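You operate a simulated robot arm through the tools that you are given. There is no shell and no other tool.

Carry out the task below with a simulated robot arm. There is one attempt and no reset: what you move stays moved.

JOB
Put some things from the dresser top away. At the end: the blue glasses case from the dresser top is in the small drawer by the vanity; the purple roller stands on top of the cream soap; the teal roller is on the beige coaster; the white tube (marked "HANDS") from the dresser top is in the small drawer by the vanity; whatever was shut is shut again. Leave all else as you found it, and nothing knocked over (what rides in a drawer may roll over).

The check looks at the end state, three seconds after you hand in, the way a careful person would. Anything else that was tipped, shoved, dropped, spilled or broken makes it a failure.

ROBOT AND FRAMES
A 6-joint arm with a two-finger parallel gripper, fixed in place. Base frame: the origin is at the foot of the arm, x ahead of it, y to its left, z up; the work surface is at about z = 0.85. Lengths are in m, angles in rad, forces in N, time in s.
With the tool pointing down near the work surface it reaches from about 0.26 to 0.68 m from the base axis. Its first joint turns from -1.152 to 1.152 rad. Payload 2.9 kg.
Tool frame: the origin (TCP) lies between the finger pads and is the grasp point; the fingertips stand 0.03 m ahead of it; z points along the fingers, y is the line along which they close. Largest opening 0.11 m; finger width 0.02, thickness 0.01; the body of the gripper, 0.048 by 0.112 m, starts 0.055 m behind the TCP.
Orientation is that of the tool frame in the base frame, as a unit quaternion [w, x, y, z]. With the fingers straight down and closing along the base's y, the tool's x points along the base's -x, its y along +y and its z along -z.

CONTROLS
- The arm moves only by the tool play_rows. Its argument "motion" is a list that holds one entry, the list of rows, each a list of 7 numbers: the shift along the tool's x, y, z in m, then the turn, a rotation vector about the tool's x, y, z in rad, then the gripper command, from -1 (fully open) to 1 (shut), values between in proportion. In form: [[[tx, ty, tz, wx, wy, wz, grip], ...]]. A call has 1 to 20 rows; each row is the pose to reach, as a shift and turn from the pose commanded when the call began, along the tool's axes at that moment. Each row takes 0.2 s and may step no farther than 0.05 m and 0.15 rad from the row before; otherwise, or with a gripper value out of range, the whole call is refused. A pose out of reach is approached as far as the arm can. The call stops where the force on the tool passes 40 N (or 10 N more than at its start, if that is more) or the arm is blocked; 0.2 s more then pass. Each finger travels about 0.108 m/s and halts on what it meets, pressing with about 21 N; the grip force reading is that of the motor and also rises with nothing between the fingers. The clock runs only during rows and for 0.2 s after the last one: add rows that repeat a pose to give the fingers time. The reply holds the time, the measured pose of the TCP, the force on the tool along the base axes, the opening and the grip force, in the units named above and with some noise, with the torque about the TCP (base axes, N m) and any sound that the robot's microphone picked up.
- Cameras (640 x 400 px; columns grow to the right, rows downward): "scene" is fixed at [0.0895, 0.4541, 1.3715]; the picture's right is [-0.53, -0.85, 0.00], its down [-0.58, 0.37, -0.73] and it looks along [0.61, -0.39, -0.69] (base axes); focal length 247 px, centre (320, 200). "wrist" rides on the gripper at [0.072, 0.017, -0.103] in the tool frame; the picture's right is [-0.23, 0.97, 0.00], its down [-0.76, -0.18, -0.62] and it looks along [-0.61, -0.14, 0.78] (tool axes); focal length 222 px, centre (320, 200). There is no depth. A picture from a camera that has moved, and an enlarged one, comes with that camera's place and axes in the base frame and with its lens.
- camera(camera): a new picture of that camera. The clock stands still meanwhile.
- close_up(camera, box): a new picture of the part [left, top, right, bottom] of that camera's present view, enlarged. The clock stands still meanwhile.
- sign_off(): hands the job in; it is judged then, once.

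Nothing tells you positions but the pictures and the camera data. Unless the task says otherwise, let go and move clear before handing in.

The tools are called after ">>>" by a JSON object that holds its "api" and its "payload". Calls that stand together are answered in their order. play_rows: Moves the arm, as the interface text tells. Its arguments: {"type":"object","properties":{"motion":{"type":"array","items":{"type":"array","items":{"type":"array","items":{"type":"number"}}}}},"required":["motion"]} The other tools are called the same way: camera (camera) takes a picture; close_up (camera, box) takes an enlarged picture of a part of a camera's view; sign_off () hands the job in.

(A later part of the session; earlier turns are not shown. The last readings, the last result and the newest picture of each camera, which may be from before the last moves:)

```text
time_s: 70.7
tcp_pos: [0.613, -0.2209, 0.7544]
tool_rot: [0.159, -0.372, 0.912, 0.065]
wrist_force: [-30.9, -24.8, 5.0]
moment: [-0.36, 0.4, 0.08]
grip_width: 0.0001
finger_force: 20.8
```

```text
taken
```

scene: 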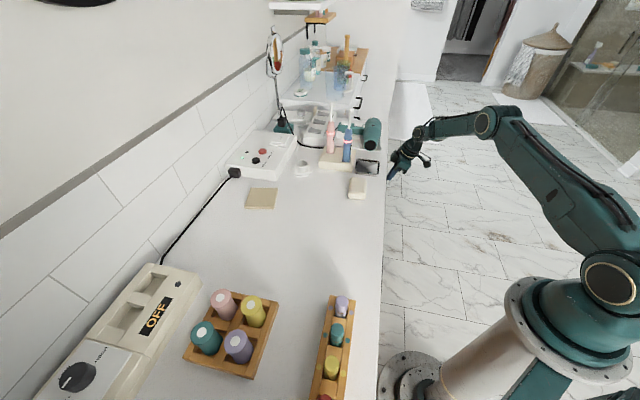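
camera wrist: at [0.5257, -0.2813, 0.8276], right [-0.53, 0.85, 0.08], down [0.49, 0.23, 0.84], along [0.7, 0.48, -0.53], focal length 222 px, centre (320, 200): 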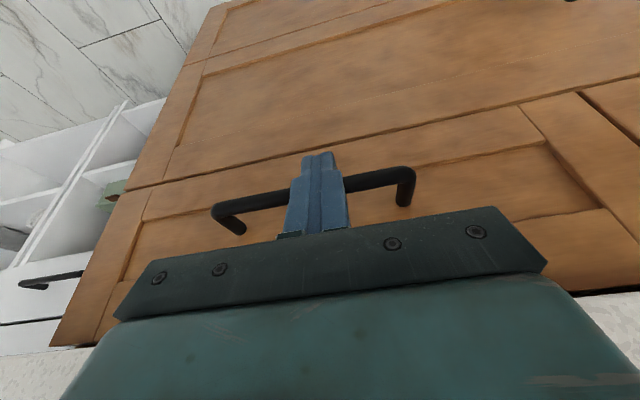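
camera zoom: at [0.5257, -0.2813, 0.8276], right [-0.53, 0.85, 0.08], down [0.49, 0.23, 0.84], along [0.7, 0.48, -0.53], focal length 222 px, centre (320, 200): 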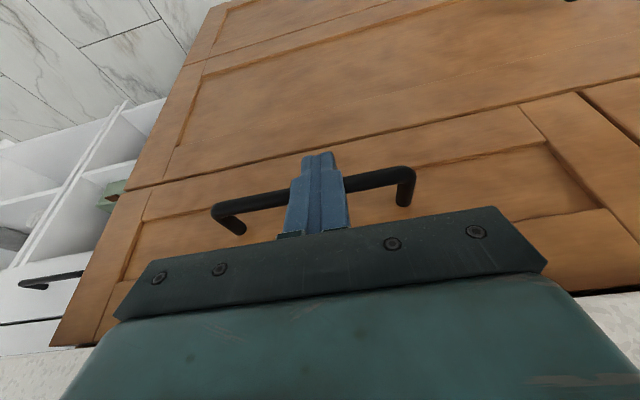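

>>> {"api": "play_rows", "payload": {"motion": [[[0.0282, 0, -0.0104, 0, 0, 0, 1], [0.0564, 0, -0.0207, 0, 0, 0, 1], [0.0412, 0, -0.0621, 0, 0, 0, 1], [0.026, 0, -0.1035, 0, 0, 0, 1], [0.0108, 0, -0.1449, 0, 0.0, 0, 0], [-0.0044, 0, -0.1863, 0, 0.12, 0, -0.5], [-0.0196, 0, -0.2277, 0, 0.24, 0, -1], [-0.03, 0, -0.2558, 0, 0.349, 0, -1], [-0.03, 0, -0.2558, 0, 0.349, 0, -1]]]}}

>>> {"api": "camera", "payload": {"camera": "wrist"}}

>>> {"api": "camera", "payload": {"camera": "scene"}}

```text
time_s: 72.7
tcp_pos: [0.5743, -0.2597, 1.0083]
tool_rot: [0.002, -0.382, 0.924, -0.001]
wrist_force: [-0.5, -0.6, -0.3]
moment: [0.0, 0.0, 0.01]
grip_width: 0.1101
finger_force: 0.0
```

```text
taken
camera wrist: at [0.5089, -0.2987, 1.1118], right [-0.53, 0.85, 0.0], down [0.66, 0.41, 0.63], along [0.53, 0.33, -0.78], focal length 222 px, centre (320, 200)
```

wrist: 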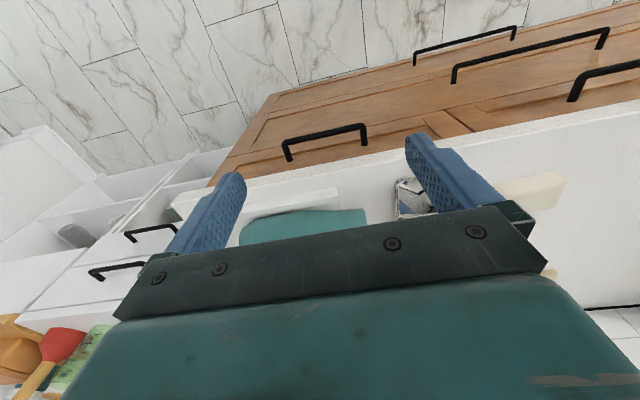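

```text
taken
```

scene: 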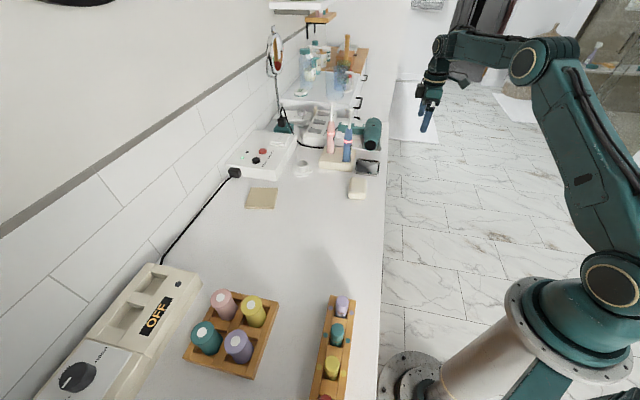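

The drawer is shut and flush. Now I'll fly to the near end to inspect the two sets of purple and teal items before deciding which are the rollers.

>>> {"api": "play_rows", "payload": {"motion": [[[-0.0136, 0.0388, -0.016, 0, 0, 0, -1], [-0.0272, 0.0776, -0.032, 0, 0, 0, -1], [-0.0408, 0.1164, -0.048, 0, 0, 0, -1], [-0.0545, 0.1553, -0.064, 0, 0, 0, -1], [-0.0681, 0.1941, -0.08, 0, 0, 0, -1], [-0.0817, 0.2329, -0.096, 0, 0, 0, -1], [-0.0953, 0.2717, -0.112, 0, 0, 0, -1], [-0.1157, 0.311, -0.112, 0, 0, 0, -1], [-0.136, 0.3503, -0.112, 0, 0, 0, -1], [-0.1564, 0.3896, -0.112, 0, 0, 0, -1], [-0.1768, 0.4289, -0.112, 0, 0, 0, -1], [-0.1971, 0.4682, -0.112, 0, 0, 0, -1], [-0.2175, 0.5075, -0.112, 0, 0, 0, -1], [-0.2379, 0.5468, -0.112, 0, 0, 0, -1], [-0.2582, 0.5861, -0.112, 0, 0, 0, -1], [-0.2786, 0.6254, -0.112, 0, 0, 0, -1], [-0.2786, 0.6254, -0.112, 0, 0, 0, -1]]]}}

>>> {"api": "camera", "payload": {"camera": "wrist"}}

>>> {"api": "camera", "payload": {"camera": "scene"}}

```text
time_s: 76.3
tcp_pos: [0.3293, 0.3823, 1.117]
tool_rot: [0.003, -0.381, 0.925, -0.001]
wrist_force: [-0.5, 0.3, 0.4]
moment: [0.01, -0.03, -0.02]
grip_width: 0.11
finger_force: 0.0
```

```text
taken
camera wrist: at [0.2641, 0.3437, 1.2207], right [-0.53, 0.85, 0.0], down [0.66, 0.41, 0.63], along [0.53, 0.33, -0.78], focal length 222 px, centre (320, 200)
```

wrist: 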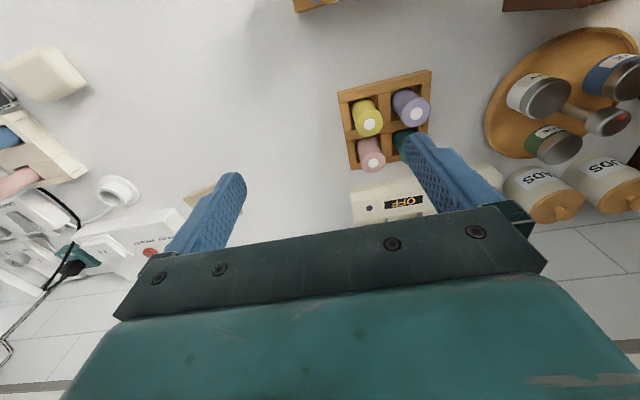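

```text
taken
```

scene: 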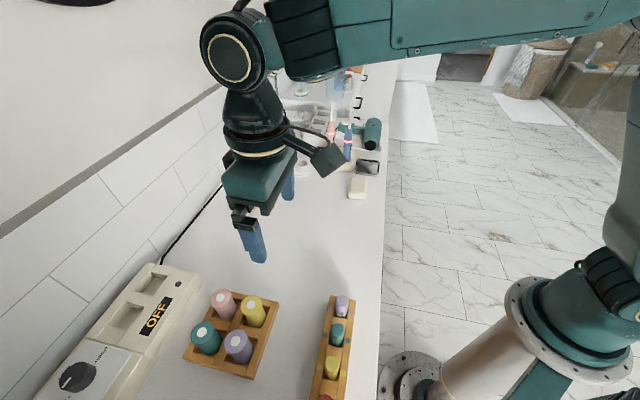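

>>> {"api": "close_up", "payload": {"camera": "scene", "box": [305, 285, 375, 400]}}

>>> {"api": "close_up", "payload": {"camera": "wrist", "box": [320, 55, 460, 185]}}

>>> {"api": "close_up", "payload": {"camera": "scene", "box": [170, 275, 290, 390]}}

```text
3.48 times, centred on (340, 342) of scene
camera zoom: at [0.0895, 0.4542, 1.3715], right [-0.53, -0.85, 0.0], down [-0.58, 0.37, -0.73], along [0.61, -0.39, -0.69], focal length 859 px, centre (250, -296)
```

zoom: 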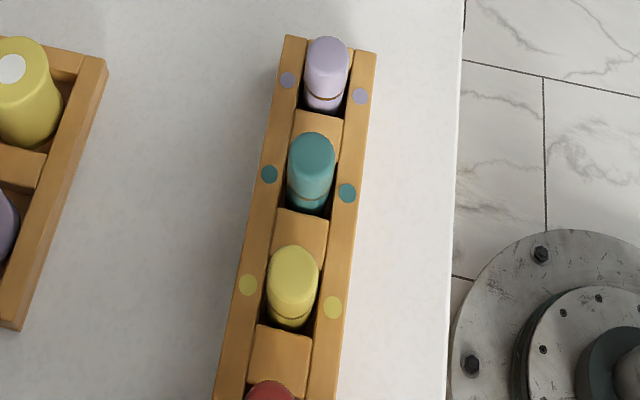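

```text
3.08 times, centred on (390, 120) of wrist
camera zoom: at [0.2641, 0.3437, 1.2207], right [-0.53, 0.85, 0.0], down [0.66, 0.41, 0.63], along [0.53, 0.33, -0.78], focal length 684 px, centre (105, 446)
```

zoom: 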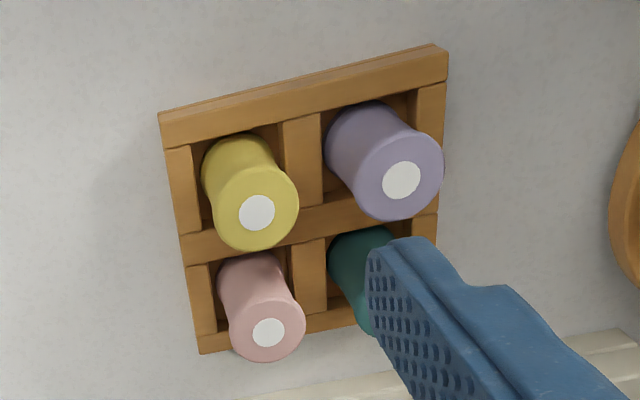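

```text
3.48 times, centred on (230, 332) of scene
camera zoom: at [0.0895, 0.4542, 1.3715], right [-0.53, -0.85, 0.0], down [-0.58, 0.37, -0.73], along [0.61, -0.39, -0.69], focal length 859 px, centre (633, -261)
```

zoom: 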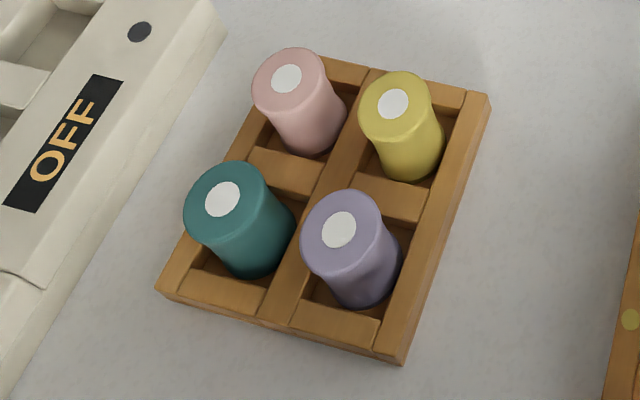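

The small rack items are lipsticks; the four white-disc cylinders in the square tray are the hair rollers. The coaster centre is about 0.72 m out, near the reach limit, so I'll test reaching it with an empty, vertical gripper first.

>>> {"api": "play_rows", "payload": {"motion": [[[-0.0219, -0.034, 0.0146, 0, 0, 0.041, -1], [-0.0438, -0.068, 0.0293, 0, 0, 0.082, -1], [-0.0657, -0.1019, 0.0439, 0, 0, 0.123, -1], [-0.0876, -0.1359, 0.0585, 0, 0, 0.165, -1], [-0.1095, -0.1699, 0.0731, 0, 0, 0.206, -1], [-0.1314, -0.2039, 0.0878, 0, 0, 0.248, -1], [-0.1533, -0.2378, 0.1024, 0, 0, 0.289, -1], [-0.1752, -0.2718, 0.117, 0, 0, 0.33, -1], [-0.1752, -0.2718, 0.117, 0, 0, 0.33, -1]]]}}

>>> {"api": "camera", "payload": {"camera": "wrist"}}

```text
time_s: 78.3
tcp_pos: [0.5998, 0.2972, 0.994]
tool_rot: [0.003, -0.225, 0.974, -0.002]
wrist_force: [-0.1, -0.1, -0.3]
moment: [0.0, -0.03, -0.01]
grip_width: 0.1102
finger_force: 0.1
out of reach, approached as far as the arm can: row 7, 8, 9
```

```text
taken
camera wrist: at [0.5249, 0.2815, 1.0968], right [-0.22, 0.98, 0.0], down [0.76, 0.17, 0.63], along [0.61, 0.14, -0.78], focal length 222 px, centre (320, 200)
```

wrist: 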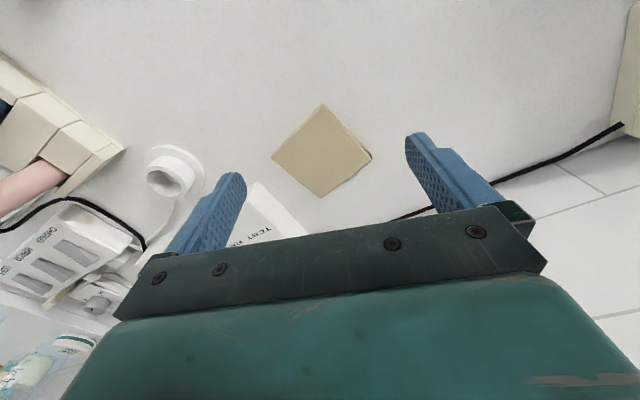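

The vertical tool stops at r ≈ 0.67. I'll test whether tilting the fingers outward by about 23° lets the TCP reach the coaster's centre.

>>> {"api": "play_rows", "payload": {"motion": [[[-0.0107, -0.0011, 0.016, 0, -0.1, 0, -1], [-0.0213, -0.0022, 0.032, 0, -0.2, 0, -1], [-0.032, -0.0032, 0.048, 0, -0.3, 0, -1], [-0.0426, -0.0043, 0.064, 0, -0.4, 0, -1], [-0.0426, -0.0043, 0.064, 0, -0.4, 0, -1]]]}}

>>> {"api": "camera", "payload": {"camera": "wrist"}}

```text
time_s: 79.5
tcp_pos: [0.6386, 0.3146, 0.9314]
tool_rot: [0.198, -0.221, 0.954, 0.045]
wrist_force: [0.2, -0.5, 0.5]
moment: [0.02, -0.01, -0.03]
grip_width: 0.1102
finger_force: 0.2
```

```text
taken
camera wrist: at [0.5335, 0.2831, 0.9978], right [-0.24, 0.97, 0.09], down [0.48, 0.04, 0.87], along [0.84, 0.25, -0.48], focal length 222 px, centre (320, 200)
```

wrist: 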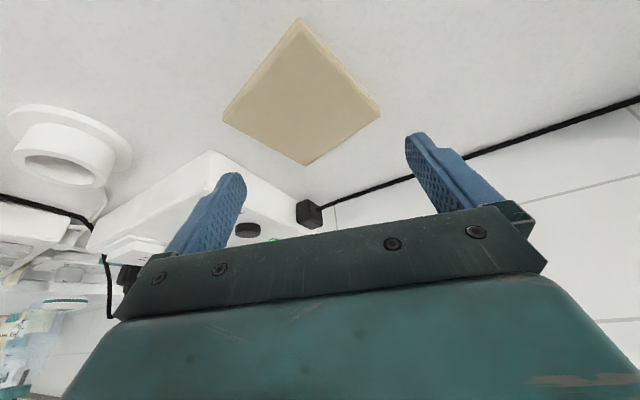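

With that tilt the coaster centre is reachable, so I'll use it for the teal roller. First the purple roller: I'll straighten up and move above it.

>>> {"api": "play_rows", "payload": {"motion": [[[0.0175, 0.0326, -0.0206, 0.0091, 0.0393, 0.0448, -1], [0.0349, 0.0651, -0.0411, 0.0182, 0.0786, 0.0895, -1], [0.0524, 0.0977, -0.0617, 0.0272, 0.1179, 0.1343, -1], [0.0699, 0.1303, -0.0823, 0.0363, 0.1572, 0.1791, -0.9], [0.0874, 0.1629, -0.1029, 0.0454, 0.1966, 0.2239, -0.8], [0.1048, 0.1954, -0.1234, 0.0545, 0.2359, 0.2686, -0.7], [0.1223, 0.228, -0.144, 0.0636, 0.2752, 0.3134, -0.6], [0.1398, 0.2606, -0.1646, 0.0726, 0.3145, 0.3582, -0.5], [0.1572, 0.2931, -0.1851, 0.0817, 0.3538, 0.4029, -0.5], [0.1747, 0.3257, -0.2057, 0.0908, 0.3931, 0.4477, -0.5], [0.1747, 0.3257, -0.2057, 0.0908, 0.3931, 0.4477, -0.5]]]}}

>>> {"api": "camera", "payload": {"camera": "wrist"}}

>>> {"api": "camera", "payload": {"camera": "scene"}}

```text
time_s: 81.9
tcp_pos: [0.279, 0.5012, 1.0531]
tool_rot: [0.003, 0.0, 1.0, 0.001]
wrist_force: [-0.8, -0.1, 0.6]
moment: [-0.01, 0.0, 0.02]
grip_width: 0.0827
finger_force: 0.0
```

```text
taken
camera wrist: at [0.2045, 0.5181, 1.1559], right [0.23, 0.97, 0.0], down [0.76, -0.18, 0.63], along [0.61, -0.14, -0.78], focal length 222 px, centre (320, 200)
```

wrist: 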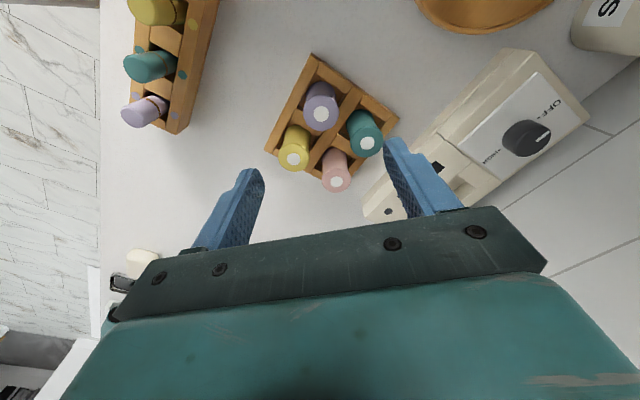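

```text
taken
```

scene: 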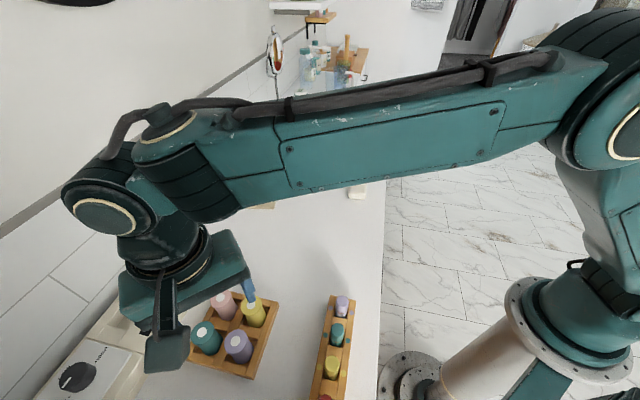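

>>> {"api": "close_up", "payload": {"camera": "wrist", "box": [255, 50, 405, 200]}}

```text
2.67 times, centred on (330, 125) of wrist
camera zoom: at [0.2045, 0.5181, 1.1559], right [0.23, 0.97, 0.0], down [0.76, -0.18, 0.63], along [0.61, -0.14, -0.78], focal length 592 px, centre (293, 400)
```

zoom: 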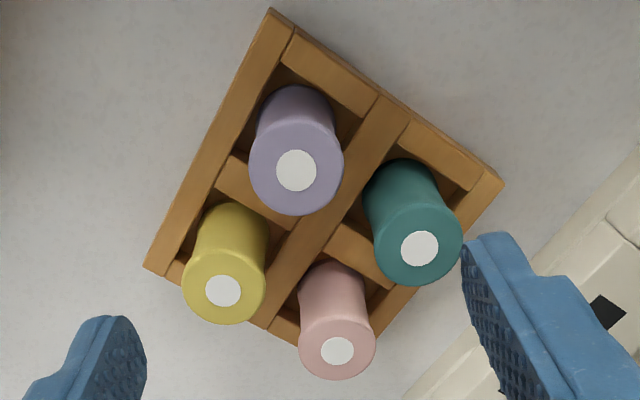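

>>> {"api": "play_rows", "payload": {"motion": [[[0.001, 0.001, 0.04, 0, 0, 0, -0.5], [0.0013, 0.001, 0.08, 0, 0, 0, -0.5], [0.0013, 0.001, 0.11, 0, 0, 0, -0.5], [0.0013, 0.001, 0.13, 0, 0, 0, -0.5], [0.0013, 0.001, 0.139, 0, 0, 0, -0.5], [0.0013, 0.001, 0.139, 0, 0, 0, -0.5]]]}}

>>> {"api": "camera", "payload": {"camera": "wrist"}}

>>> {"api": "camera", "payload": {"camera": "scene"}}

```text
time_s: 83.3
tcp_pos: [0.2779, 0.5023, 0.913]
tool_rot: [0.003, 0.001, 1.0, 0.0]
wrist_force: [0.6, 0.4, 0.6]
moment: [-0.01, 0.01, 0.02]
grip_width: 0.0826
finger_force: 0.0
```

```text
taken
camera wrist: at [0.204, 0.5193, 1.0152], right [0.23, 0.97, 0.0], down [0.76, -0.18, 0.63], along [0.61, -0.14, -0.78], focal length 222 px, centre (320, 200)
```

wrist: 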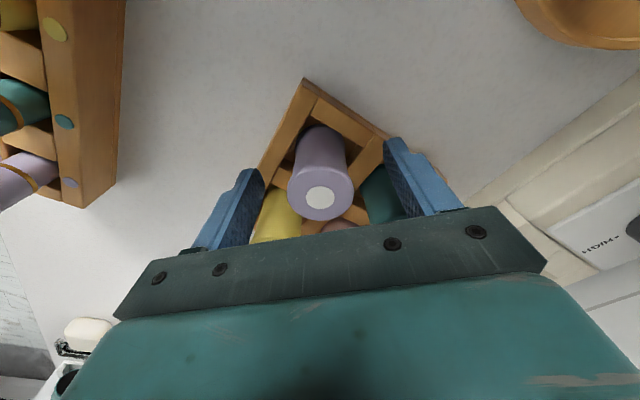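

```text
taken
```

scene: 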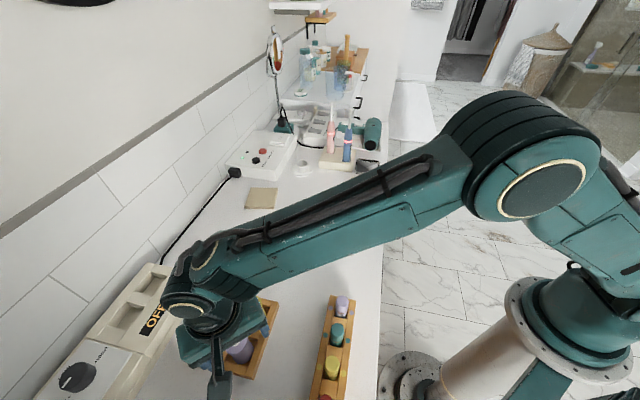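

The purple roller is exactly centred between the fingers. I'll close and lift straight up out of the tray.

>>> {"api": "play_rows", "payload": {"motion": [[[0, 0, 0, 0, 0, 0, 0], [0, 0, 0, 0, 0, 0, 0.5], [0, 0, 0, 0, 0, 0, 1], [0, 0, 0, 0, 0, 0, 1]]]}}

>>> {"api": "play_rows", "payload": {"motion": [[[0, 0, -0.02, 0, 0, 0, 1], [0, 0, -0.05, 0, 0, 0, 1], [0, 0, -0.09, 0, 0, 0, 1], [0, 0, -0.13, 0, 0, 0, 1], [0, 0, -0.13, 0, 0, 0, 1]]]}}

>>> {"api": "camera", "payload": {"camera": "wrist"}}

>>> {"api": "camera", "payload": {"camera": "scene"}}

```text
time_s: 84.3
tcp_pos: [0.2792, 0.5025, 0.9114]
tool_rot: [0.002, 0.0, 1.0, 0.0]
wrist_force: [0.1, 0.2, -0.7]
moment: [0.01, 0.03, 0.04]
grip_width: 0.0364
finger_force: 21.0
```

```text
time_s: 85.5
tcp_pos: [0.2788, 0.5031, 1.045]
tool_rot: [0.001, 0.001, 1.0, 0.0]
wrist_force: [-0.2, -0.7, -1.4]
moment: [0.02, -0.03, -0.02]
grip_width: 0.0362
finger_force: 20.5
```

```text
taken
camera wrist: at [0.2047, 0.5199, 1.1472], right [0.23, 0.97, 0.0], down [0.76, -0.18, 0.63], along [0.61, -0.14, -0.78], focal length 222 px, centre (320, 200)
```

wrist: 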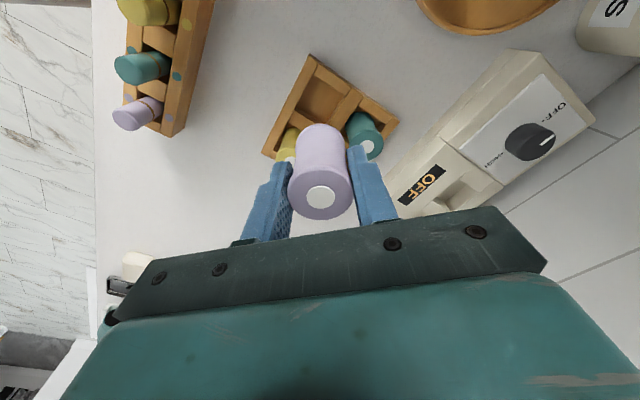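

```text
taken
```

scene: 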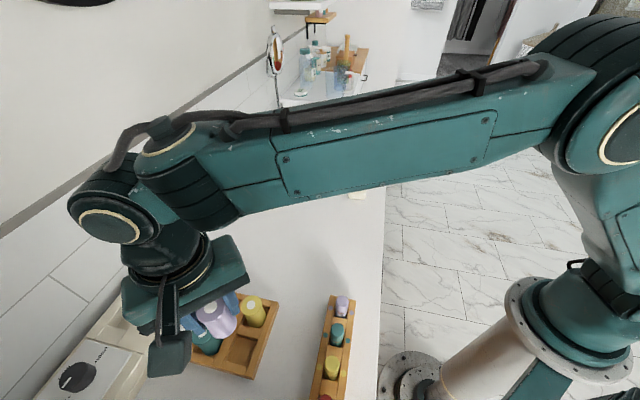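

The purple roller is held upright. I'll carry it over the soap.

>>> {"api": "play_rows", "payload": {"motion": [[[-0.0198, -0.0379, -0.003, 0, 0, 0, 1], [-0.0395, -0.0758, -0.006, 0, 0, 0, 1], [-0.0593, -0.1138, -0.009, 0, 0, 0, 1], [-0.079, -0.1517, -0.012, 0, 0, 0, 1], [-0.0988, -0.1896, -0.015, 0, 0, 0, 1], [-0.1185, -0.2275, -0.018, 0, 0, 0, 1], [-0.1383, -0.2654, -0.02, 0, 0, 0, 1], [-0.158, -0.3033, -0.023, 0, 0, 0, 1], [-0.1778, -0.3413, -0.026, 0, 0, 0, 1], [-0.1975, -0.3792, -0.029, 0, 0, 0, 1], [-0.2173, -0.4171, -0.032, 0, 0, 0, 1], [-0.237, -0.455, -0.035, 0, 0, 0, 1], [-0.237, -0.455, -0.035, 0, 0, 0, 1]]]}}

>>> {"api": "camera", "payload": {"camera": "wrist"}}

>>> {"api": "close_up", "payload": {"camera": "scene", "box": [300, 120, 400, 220]}}

```text
time_s: 88.3
tcp_pos: [0.5149, 0.0454, 1.08]
tool_rot: [0.003, 0.001, 1.0, 0.0]
wrist_force: [0.9, -0.7, -1.0]
moment: [0.0, 0.03, -0.02]
grip_width: 0.0365
finger_force: 20.8
```

```text
taken
camera wrist: at [0.4399, 0.0635, 1.1828], right [0.23, 0.97, 0.0], down [0.76, -0.18, 0.63], along [0.61, -0.14, -0.78], focal length 222 px, centre (320, 200)
```

wrist: 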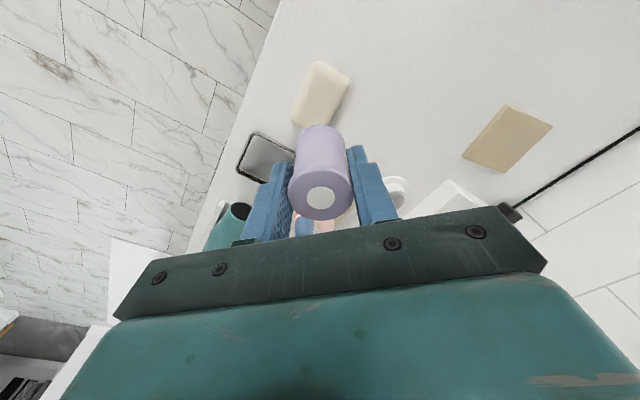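

```text
4.00 times, centred on (350, 170) of scene
camera zoom: at [0.0896, 0.4541, 1.3715], right [-0.53, -0.85, 0.0], down [-0.58, 0.37, -0.73], along [0.61, -0.39, -0.69], focal length 988 px, centre (200, 320)
```

zoom: 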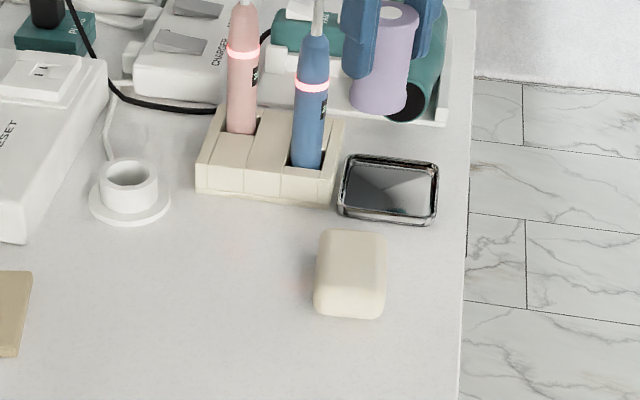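

>>> {"api": "close_up", "payload": {"camera": "wrist", "box": [270, 40, 370, 140]}}

>>> {"api": "close_up", "payload": {"camera": "scene", "box": [330, 155, 390, 205]}}

```text
4.00 times, centred on (320, 90) of wrist
camera zoom: at [0.4399, 0.0635, 1.1828], right [0.23, 0.97, 0.0], down [0.76, -0.18, 0.63], along [0.61, -0.14, -0.78], focal length 888 px, centre (320, 640)
```

zoom: 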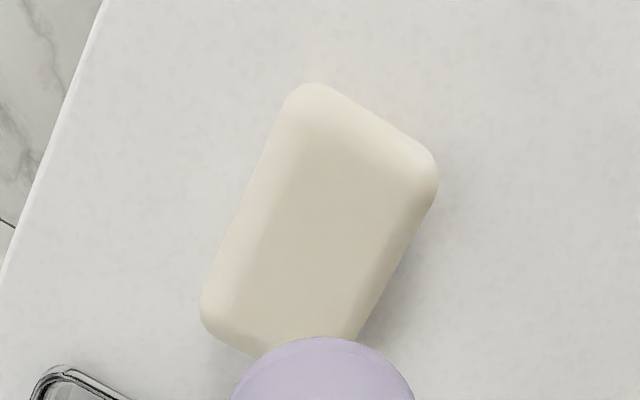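

```text
8.00 times, centred on (360, 180) of scene
camera zoom: at [0.0896, 0.4541, 1.3715], right [-0.53, -0.85, 0.0], down [-0.58, 0.37, -0.73], along [0.61, -0.39, -0.69], focal length 1975 px, centre (0, 360)
```

zoom: 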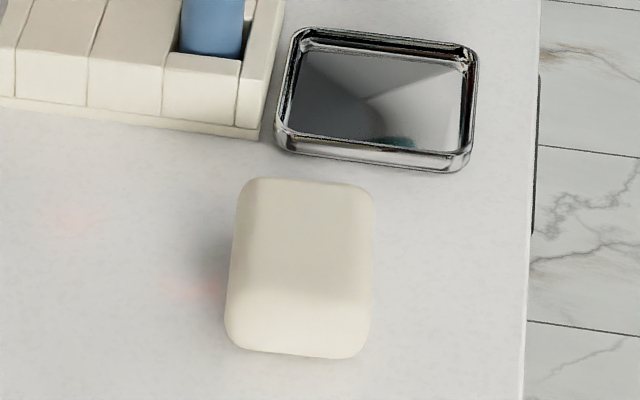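

The soap centre is about (0.520, 0.044), about 8 × 5 cm and flat on top. I'll align the roller over it and lower slowly.

>>> {"api": "play_rows", "payload": {"motion": [[[-0.0025, -0.0007, 0.03, 0, 0, 0, 1], [-0.0051, -0.0014, 0.06, 0, 0, 0, 1], [-0.0051, -0.0014, 0.09, 0, 0, 0, 1], [-0.0051, -0.0014, 0.115, 0, 0, 0, 1], [-0.0051, -0.0014, 0.13, 0, 0, 0, 1], [-0.0051, -0.0014, 0.13, 0, 0, 0, 1]]]}}

>>> {"api": "camera", "payload": {"camera": "wrist"}}

>>> {"api": "close_up", "payload": {"camera": "scene", "box": [300, 120, 400, 220]}}

```text
time_s: 89.7
tcp_pos: [0.5204, 0.0471, 0.9476]
tool_rot: [0.003, 0.0, 1.0, 0.0]
wrist_force: [0.2, 0.4, -1.0]
moment: [-0.03, 0.03, -0.01]
grip_width: 0.0361
finger_force: 20.7
```

```text
taken
camera wrist: at [0.4456, 0.0638, 1.051], right [0.23, 0.97, 0.0], down [0.76, -0.18, 0.63], along [0.61, -0.14, -0.78], focal length 222 px, centre (320, 200)
```

wrist: 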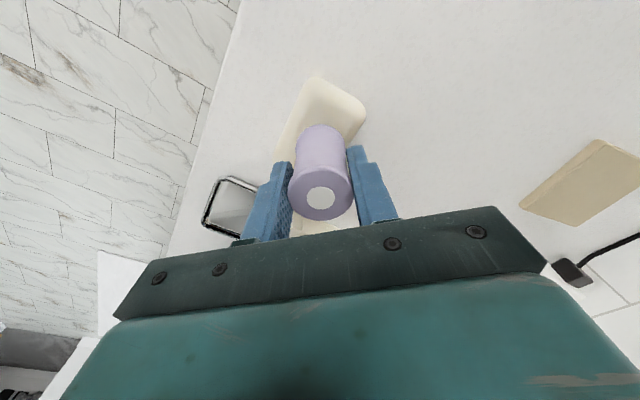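

```text
4.00 times, centred on (350, 170) of scene
camera zoom: at [0.0895, 0.4541, 1.3715], right [-0.53, -0.85, 0.0], down [-0.58, 0.37, -0.73], along [0.61, -0.39, -0.69], focal length 988 px, centre (200, 320)
```

zoom: 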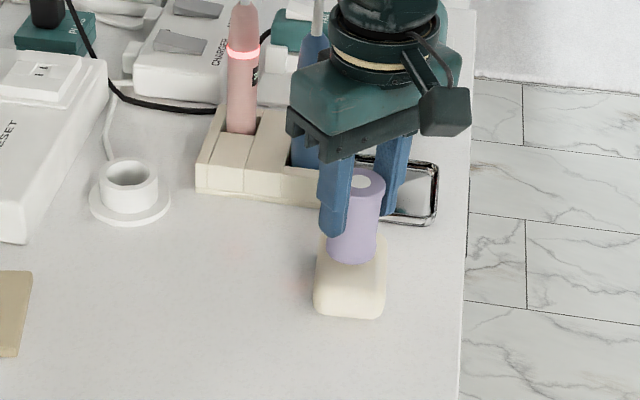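

>>> {"api": "play_rows", "payload": {"motion": [[[0, -0.002, 0.004, 0, 0, 0, 1], [0, -0.002, 0.008, 0, 0, 0, 1], [0, -0.002, 0.008, 0, 0, 0, 1]]]}}

>>> {"api": "close_up", "payload": {"camera": "scene", "box": [320, 140, 400, 210]}}

```text
time_s: 90.5
tcp_pos: [0.5202, 0.044, 0.9397]
tool_rot: [0.003, 0.0, 1.0, 0.0]
wrist_force: [0.9, -0.3, -0.3]
moment: [0.02, 0.01, 0.0]
grip_width: 0.0364
finger_force: 21.1
```

```text
5.71 times, centred on (360, 175) of scene
camera zoom: at [0.0895, 0.4541, 1.3715], right [-0.53, -0.85, 0.0], down [-0.58, 0.37, -0.73], along [0.61, -0.39, -0.69], focal length 1411 px, centre (91, 343)
```

zoom: 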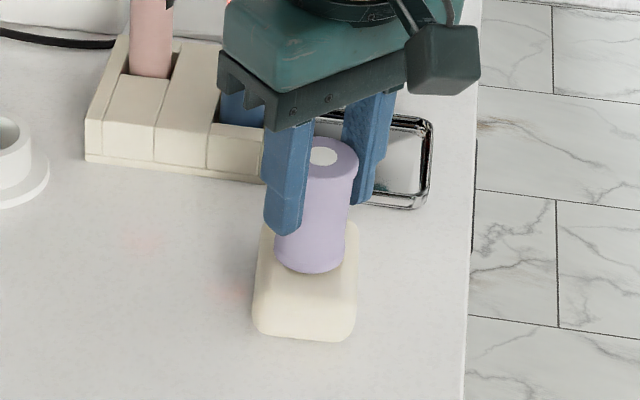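

>>> {"api": "play_rows", "payload": {"motion": [[[0, 0, 0.003, 0, 0, 0, 1], [0, 0, 0.005, 0, 0, 0, 1], [0, 0, 0.005, 0, 0, 0, 1]]]}}

```text
time_s: 91.3
tcp_pos: [0.5188, 0.0442, 0.9372]
tool_rot: [0.003, 0.001, 1.0, 0.0]
wrist_force: [-2.3, -1.0, 10.2]
moment: [-0.05, 0.11, 0.01]
grip_width: 0.0363
finger_force: 21.5
```

The roller touched the soap (10 N). I'll check its placement before letting go.

>>> {"api": "close_up", "payload": {"camera": "scene", "box": [320, 140, 400, 210]}}

>>> {"api": "camera", "payload": {"camera": "wrist"}}

```text
5.71 times, centred on (360, 175) of scene
camera zoom: at [0.0893, 0.4541, 1.3715], right [-0.53, -0.85, 0.0], down [-0.58, 0.37, -0.73], along [0.61, -0.39, -0.69], focal length 1411 px, centre (91, 343)
```

zoom: 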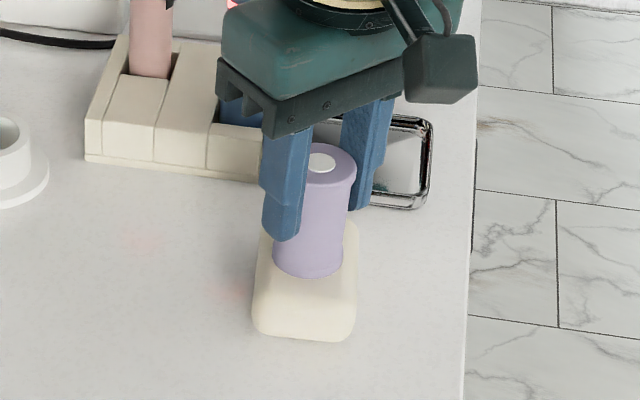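

```text
taken
camera wrist: at [0.4455, 0.0617, 1.0392], right [0.23, 0.97, 0.0], down [0.76, -0.18, 0.63], along [0.61, -0.14, -0.78], focal length 222 px, centre (320, 200)
```

wrist: 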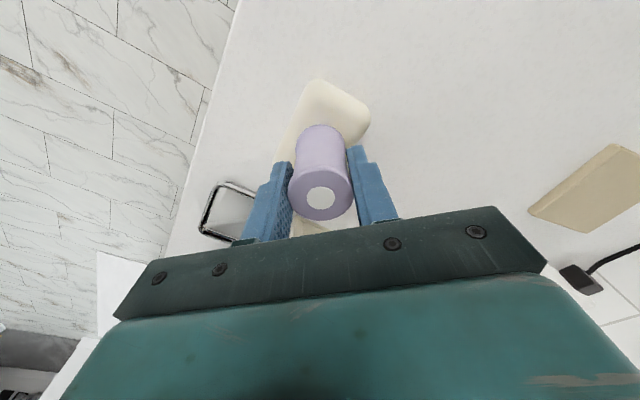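

>>> {"api": "play_rows", "payload": {"motion": [[[0, 0, -0.001, 0, 0, 0, 0.25], [0, 0, -0.001, 0, 0, 0, 0.1], [0, 0, -0.001, 0, 0, 0, -0.2], [0, 0, -0.001, 0, 0, 0, -0.2], [0, 0, -0.02, 0, 0, 0, -0.2], [0, 0, -0.05, 0, 0, 0, -0.2], [0, 0, -0.09, 0, 0, 0, -0.2], [0, 0, -0.135, 0, 0, 0, -0.2], [0, 0, -0.18, 0, 0, 0, -0.2], [0, 0, -0.18, 0, 0, 0, -0.2]]]}}

>>> {"api": "close_up", "payload": {"camera": "scene", "box": [320, 130, 400, 210]}}

>>> {"api": "camera", "payload": {"camera": "wrist"}}

```text
time_s: 93.5
tcp_pos: [0.5192, 0.0484, 1.119]
tool_rot: [0.002, 0.001, 1.0, -0.001]
wrist_force: [0.1, 0.2, 0.1]
moment: [0.01, -0.03, 0.0]
grip_width: 0.0659
finger_force: 0.0
```

```text
5.00 times, centred on (360, 170) of scene
camera zoom: at [0.0895, 0.4541, 1.3715], right [-0.53, -0.85, 0.0], down [-0.58, 0.37, -0.73], along [0.61, -0.39, -0.69], focal length 1234 px, centre (120, 350)
```

zoom: 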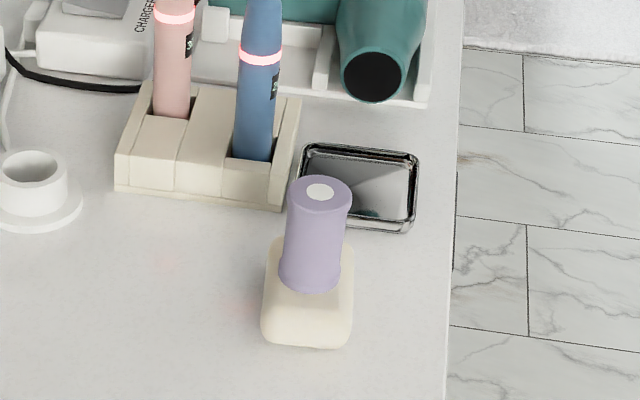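

```text
taken
camera wrist: at [0.4458, 0.0645, 1.2216], right [0.23, 0.97, 0.0], down [0.76, -0.18, 0.63], along [0.61, -0.14, -0.78], focal length 222 px, centre (320, 200)
```

wrist: 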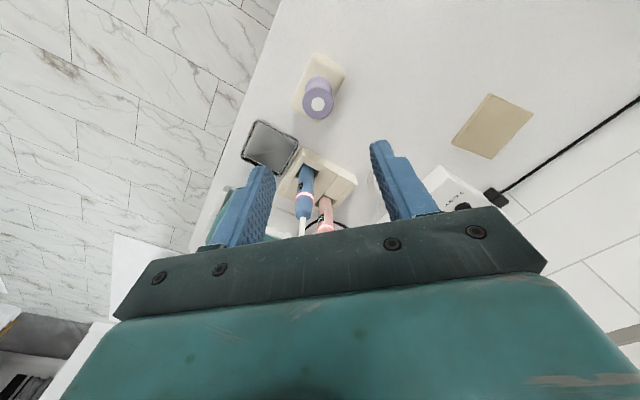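

The purple roller stands upright on the soap. Next the teal roller: I'll move above it with the tool tilted about 23° so that I can set it down upright on the far coaster with the same tilt.

>>> {"api": "play_rows", "payload": {"motion": [[[0.0165, 0.0413, 0.003, -0.0218, -0.0284, -0.1076, 0], [0.0331, 0.0827, 0.006, -0.0436, -0.0568, -0.2151, 0], [0.0496, 0.124, 0.01, -0.0654, -0.0852, -0.3227, 0], [0.0661, 0.1654, 0.015, -0.0872, -0.1136, -0.4302, 0], [0.0826, 0.2067, 0.02, -0.109, -0.142, -0.5378, 0], [0.0992, 0.2481, 0.03, -0.1308, -0.1705, -0.6454, 0], [0.1157, 0.2894, 0.04, -0.1526, -0.1989, -0.7529, 0], [0.1322, 0.3307, 0.05, -0.1744, -0.2273, -0.8605, 0], [0.1487, 0.3721, 0.06, -0.1962, -0.2557, -0.968, 0], [0.1653, 0.4134, 0.07, -0.218, -0.2841, -1.0756, 0], [0.1818, 0.4548, 0.08, -0.2398, -0.3125, -1.1831, 0], [0.1983, 0.4961, 0.085, -0.2616, -0.3409, -1.2907, 0], [0.1983, 0.4961, 0.085, -0.2616, -0.3409, -1.2907, 0]]]}}

>>> {"api": "camera", "payload": {"camera": "wrist"}}

>>> {"api": "camera", "payload": {"camera": "scene"}}

```text
time_s: 96.3
tcp_pos: [0.3213, 0.5424, 1.0285]
tool_rot: [0.16, -0.597, 0.777, 0.119]
wrist_force: [-0.3, -0.3, -0.1]
moment: [0.02, 0.03, 0.03]
grip_width: 0.0551
finger_force: 0.2
```

```text
taken
camera wrist: at [0.2763, 0.4434, 1.0954], right [-0.89, 0.45, 0.08], down [0.28, 0.4, 0.87], along [0.36, 0.8, -0.48], focal length 222 px, centre (320, 200)
```

wrist: 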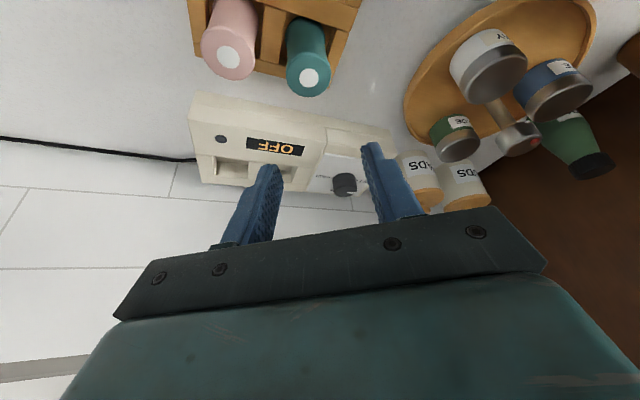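

```text
taken
```

scene: 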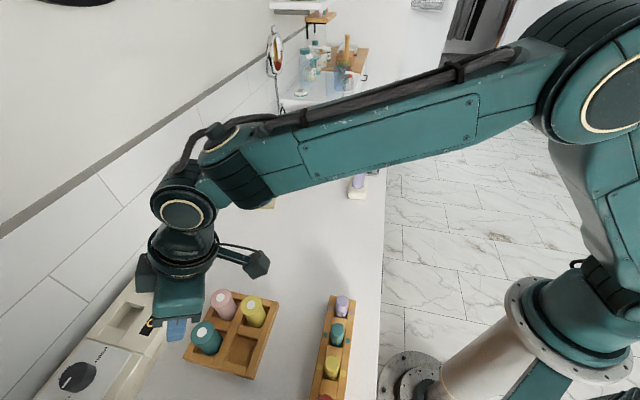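

>>> {"api": "play_rows", "payload": {"motion": [[[0.0093, 0.0003, 0.023, 0, 0, 0, 0], [0.0186, 0.0007, 0.0461, 0, 0, 0, 0], [0.0279, 0.001, 0.0691, 0, 0, 0, 0], [0.0279, 0.001, 0.0691, 0, 0, 0, 0]]]}}

>>> {"api": "camera", "payload": {"camera": "wrist"}}

>>> {"api": "close_up", "payload": {"camera": "scene", "box": [140, 230, 300, 390]}}

```text
time_s: 97.3
tcp_pos: [0.321, 0.543, 0.9557]
tool_rot: [0.16, -0.597, 0.777, 0.119]
wrist_force: [-0.3, -0.4, -0.9]
moment: [-0.03, 0.01, 0.02]
grip_width: 0.0551
finger_force: 0.0
```

```text
taken
camera wrist: at [0.2755, 0.4438, 1.0223], right [-0.89, 0.45, 0.08], down [0.29, 0.4, 0.87], along [0.36, 0.8, -0.48], focal length 222 px, centre (320, 200)
```

wrist: 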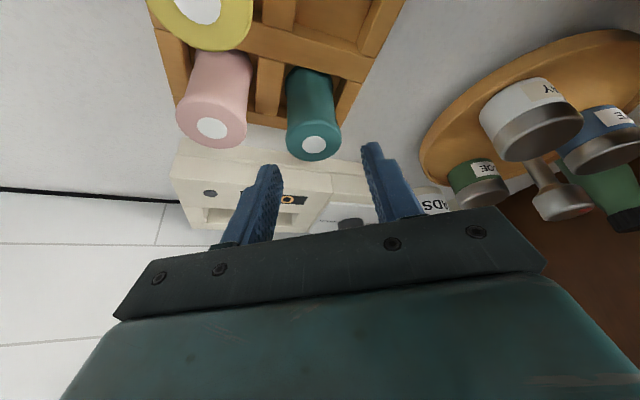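

```text
2.50 times, centred on (220, 310) of scene
camera zoom: at [0.0895, 0.4541, 1.3715], right [-0.53, -0.85, 0.0], down [-0.58, 0.37, -0.73], along [0.61, -0.39, -0.69], focal length 617 px, centre (570, -75)
```

zoom: 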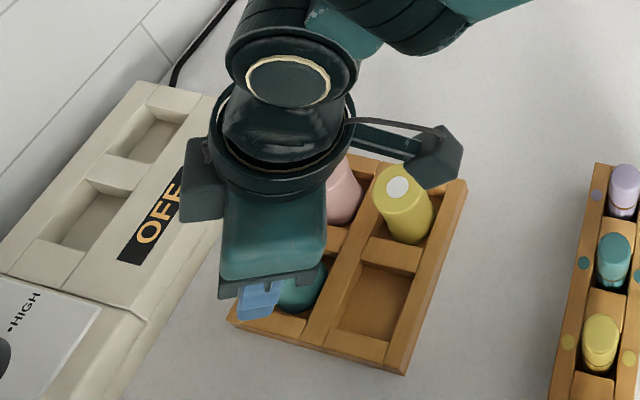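

>>> {"api": "close_up", "payload": {"camera": "wrist", "box": [260, 60, 380, 200]}}

```text
2.86 times, centred on (320, 130) of wrist
camera zoom: at [0.2755, 0.4438, 1.0223], right [-0.89, 0.45, 0.08], down [0.29, 0.4, 0.87], along [0.36, 0.8, -0.48], focal length 635 px, centre (320, 400)
```

zoom: 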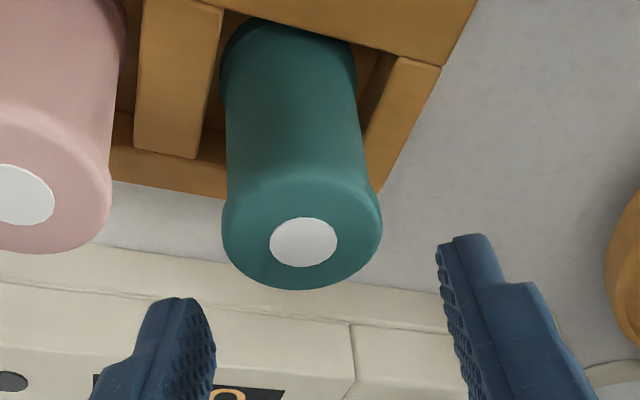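

>>> {"api": "play_rows", "payload": {"motion": [[[0.0052, 0.0001, 0.0126, 0, 0, 0, 0], [0.0104, 0.0003, 0.0253, 0, 0, 0, 0], [0.0156, 0.0004, 0.0379, 0, 0, 0, 0], [0.0156, 0.0004, 0.0379, 0, 0, 0, 0]]]}}

>>> {"api": "camera", "payload": {"camera": "wrist"}}

>>> {"api": "close_up", "payload": {"camera": "scene", "box": [140, 230, 300, 390]}}

```text
time_s: 98.3
tcp_pos: [0.3228, 0.5451, 0.9142]
tool_rot: [0.16, -0.597, 0.777, 0.118]
wrist_force: [0.0, -0.4, 0.2]
moment: [0.04, -0.04, -0.02]
grip_width: 0.0549
finger_force: 0.1
```

```text
taken
camera wrist: at [0.2767, 0.4452, 0.9809], right [-0.89, 0.45, 0.08], down [0.29, 0.4, 0.87], along [0.36, 0.8, -0.48], focal length 222 px, centre (320, 200)
```

wrist: 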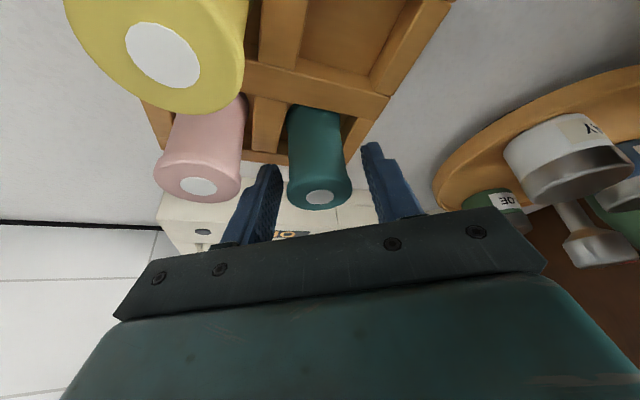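

```text
2.50 times, centred on (220, 310) of scene
camera zoom: at [0.0895, 0.4541, 1.3715], right [-0.53, -0.85, 0.0], down [-0.58, 0.37, -0.73], along [0.61, -0.39, -0.69], focal length 617 px, centre (570, -75)
```

zoom: 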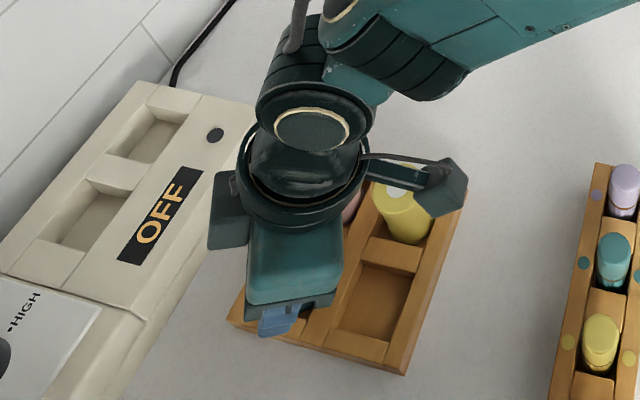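

The teal roller is centred between the tilted fingers. I'll close and lift straight up.

>>> {"api": "play_rows", "payload": {"motion": [[[0, 0, 0, 0, 0, 0, 0.3], [0, 0, 0, 0, 0, 0, 0.7], [0, 0, 0, 0, 0, 0, 1], [0, 0, 0, 0, 0, 0, 1]]]}}

>>> {"api": "camera", "payload": {"camera": "wrist"}}

```text
time_s: 99.3
tcp_pos: [0.3223, 0.5442, 0.915]
tool_rot: [0.16, -0.597, 0.777, 0.12]
wrist_force: [0.3, 0.1, 0.0]
moment: [0.01, 0.02, 0.02]
grip_width: 0.037
finger_force: 20.6
```

```text
taken
camera wrist: at [0.2768, 0.4452, 0.9811], right [-0.89, 0.45, 0.08], down [0.29, 0.4, 0.87], along [0.36, 0.8, -0.48], focal length 222 px, centre (320, 200)
```

wrist: 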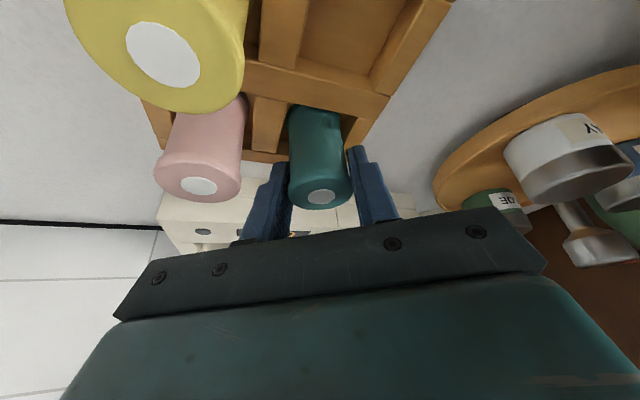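

>>> {"api": "play_rows", "payload": {"motion": [[[-0.0098, -0.0002, -0.023, 0, 0, 0, 1], [-0.0234, -0.0004, -0.0552, 0, 0, 0, 1], [-0.0391, -0.0006, -0.092, 0, 0, 0, 1], [-0.0508, -0.0008, -0.1196, 0, 0, 0, 1], [-0.0508, -0.0008, -0.1196, 0, 0, 0, 1]]]}}

>>> {"api": "camera", "payload": {"camera": "wrist"}}

>>> {"api": "camera", "payload": {"camera": "scene"}}

```text
time_s: 100.5
tcp_pos: [0.3216, 0.5443, 1.0442]
tool_rot: [0.159, -0.597, 0.777, 0.121]
wrist_force: [0.4, -0.2, -0.1]
moment: [0.0, 0.0, -0.03]
grip_width: 0.0367
finger_force: 21.4
```

```text
taken
camera wrist: at [0.2766, 0.445, 1.111], right [-0.89, 0.46, 0.08], down [0.29, 0.4, 0.87], along [0.36, 0.8, -0.48], focal length 222 px, centre (320, 200)
```

wrist: 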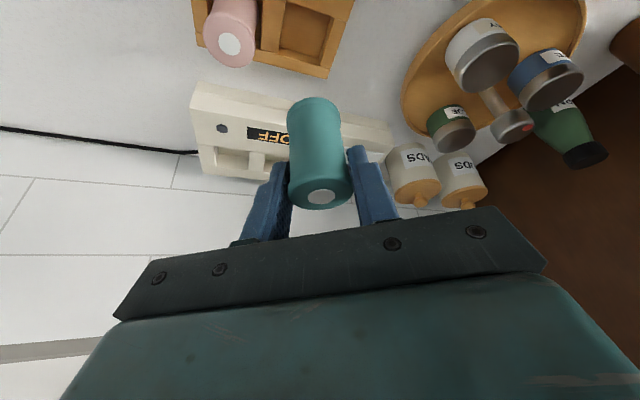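

```text
taken
```

scene: 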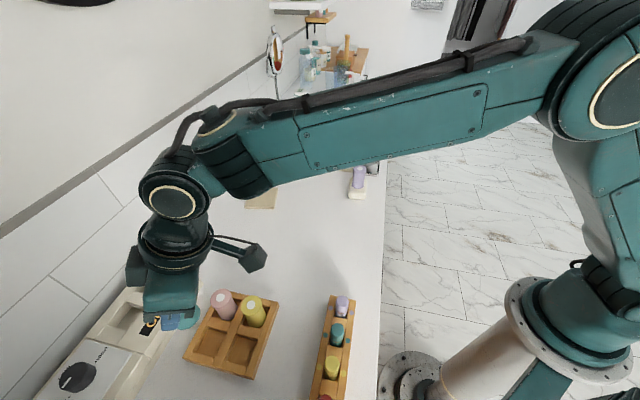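

The teal roller is clear of the tray. I'll swing it over to the coaster, keeping it upright.

>>> {"api": "play_rows", "payload": {"motion": [[[0.0159, -0.0371, 0.0015, 0.0334, 0.0005, 0.0787, 1], [0.0317, -0.0742, 0.0031, 0.0668, 0.001, 0.1574, 1], [0.0476, -0.1112, 0.0046, 0.1002, 0.0016, 0.236, 1], [0.0635, -0.1483, 0.0062, 0.1336, 0.0021, 0.3147, 1], [0.0794, -0.1854, 0.0077, 0.167, 0.0026, 0.3934, 1], [0.0952, -0.2225, 0.0092, 0.2004, 0.0031, 0.4721, 1], [0.1111, -0.2596, 0.0108, 0.2338, 0.0036, 0.5508, 1], [0.127, -0.2966, 0.0123, 0.2672, 0.0042, 0.6294, 1], [0.1428, -0.3337, 0.0139, 0.3006, 0.0047, 0.7081, 1], [0.1587, -0.3708, 0.0154, 0.334, 0.0052, 0.7868, 1], [0.1587, -0.3708, 0.0154, 0.334, 0.0052, 0.7868, 1]]]}}

>>> {"api": "camera", "payload": {"camera": "wrist"}}

>>> {"api": "camera", "payload": {"camera": "scene"}}

```text
time_s: 102.9
tcp_pos: [0.6439, 0.3127, 0.9683]
tool_rot: [0.195, -0.22, 0.955, 0.041]
wrist_force: [0.1, 0.6, -0.7]
moment: [0.02, -0.01, -0.02]
grip_width: 0.037
finger_force: 21.3
```

```text
taken
camera wrist: at [0.5393, 0.2814, 1.036], right [-0.24, 0.97, 0.08], down [0.49, 0.05, 0.87], along [0.84, 0.25, -0.48], focal length 222 px, centre (320, 200)
```

wrist: 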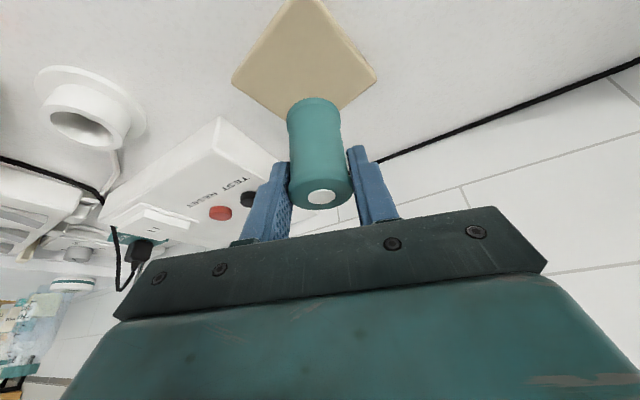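

```text
taken
```

scene: 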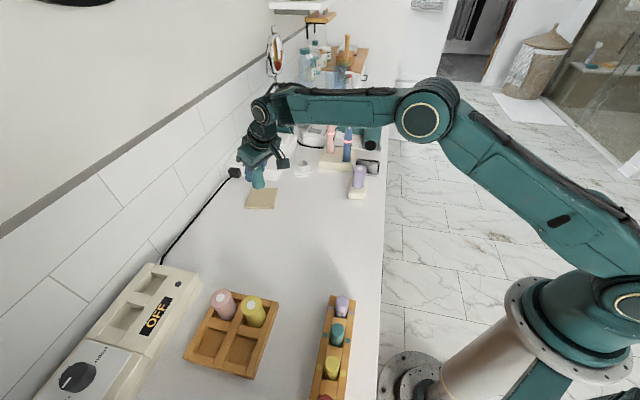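

The roller is above the coaster's centre. I'll lower it vertically to just above the surface.

>>> {"api": "play_rows", "payload": {"motion": [[[0.0078, 0.0002, 0.0184, 0, 0, 0, 1], [0.0137, 0.0003, 0.0322, 0, 0, 0, 1], [0.0176, 0.0003, 0.0414, 0, 0, 0, 1], [0.0176, 0.0003, 0.0414, 0, 0, 0, 1]]]}}

>>> {"api": "close_up", "payload": {"camera": "scene", "box": [220, 140, 310, 230]}}

>>> {"api": "camera", "payload": {"camera": "wrist"}}

```text
time_s: 103.9
tcp_pos: [0.6443, 0.3125, 0.9229]
tool_rot: [0.195, -0.221, 0.955, 0.041]
wrist_force: [-0.1, 0.5, -0.9]
moment: [0.02, -0.03, 0.0]
grip_width: 0.0369
finger_force: 21.1
```

```text
4.44 times, centred on (265, 185) of scene
camera zoom: at [0.0895, 0.4542, 1.3715], right [-0.53, -0.85, 0.0], down [-0.58, 0.37, -0.73], along [0.61, -0.39, -0.69], focal length 1097 px, centre (564, 267)
```

zoom: 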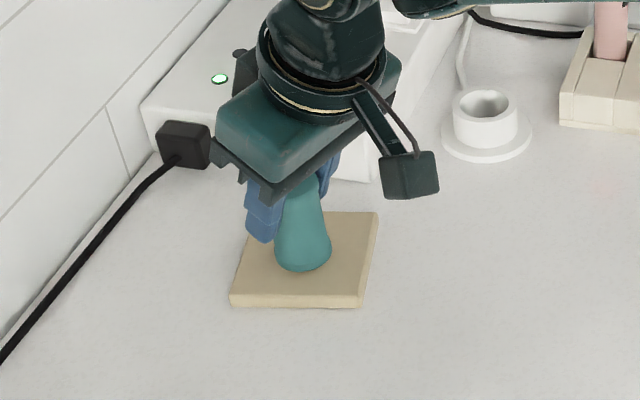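

```text
taken
camera wrist: at [0.5392, 0.2813, 0.9902], right [-0.24, 0.97, 0.08], down [0.49, 0.05, 0.87], along [0.84, 0.25, -0.48], focal length 222 px, centre (320, 200)
```

wrist: 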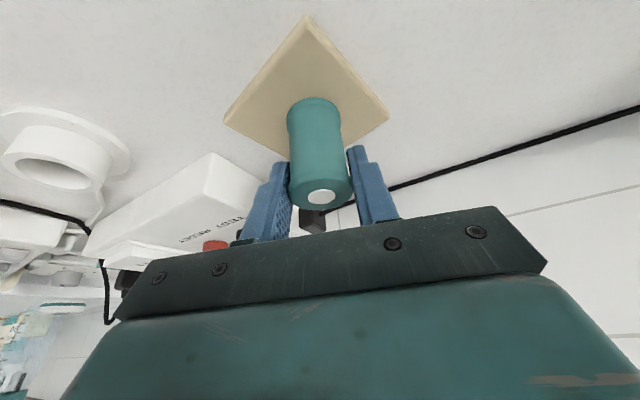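

>>> {"api": "play_rows", "payload": {"motion": [[[0.0012, 0, 0.0028, 0, 0, 0, 1], [0.0023, 0, 0.0055, 0, 0, 0, 1], [0.0023, 0, 0.0055, 0, 0, 0, 1]]]}}

```text
time_s: 104.7
tcp_pos: [0.6436, 0.3132, 0.9205]
tool_rot: [0.198, -0.221, 0.954, 0.042]
wrist_force: [-2.8, -0.6, 14.5]
moment: [0.15, 0.26, 0.05]
grip_width: 0.0368
finger_force: 21.3
```

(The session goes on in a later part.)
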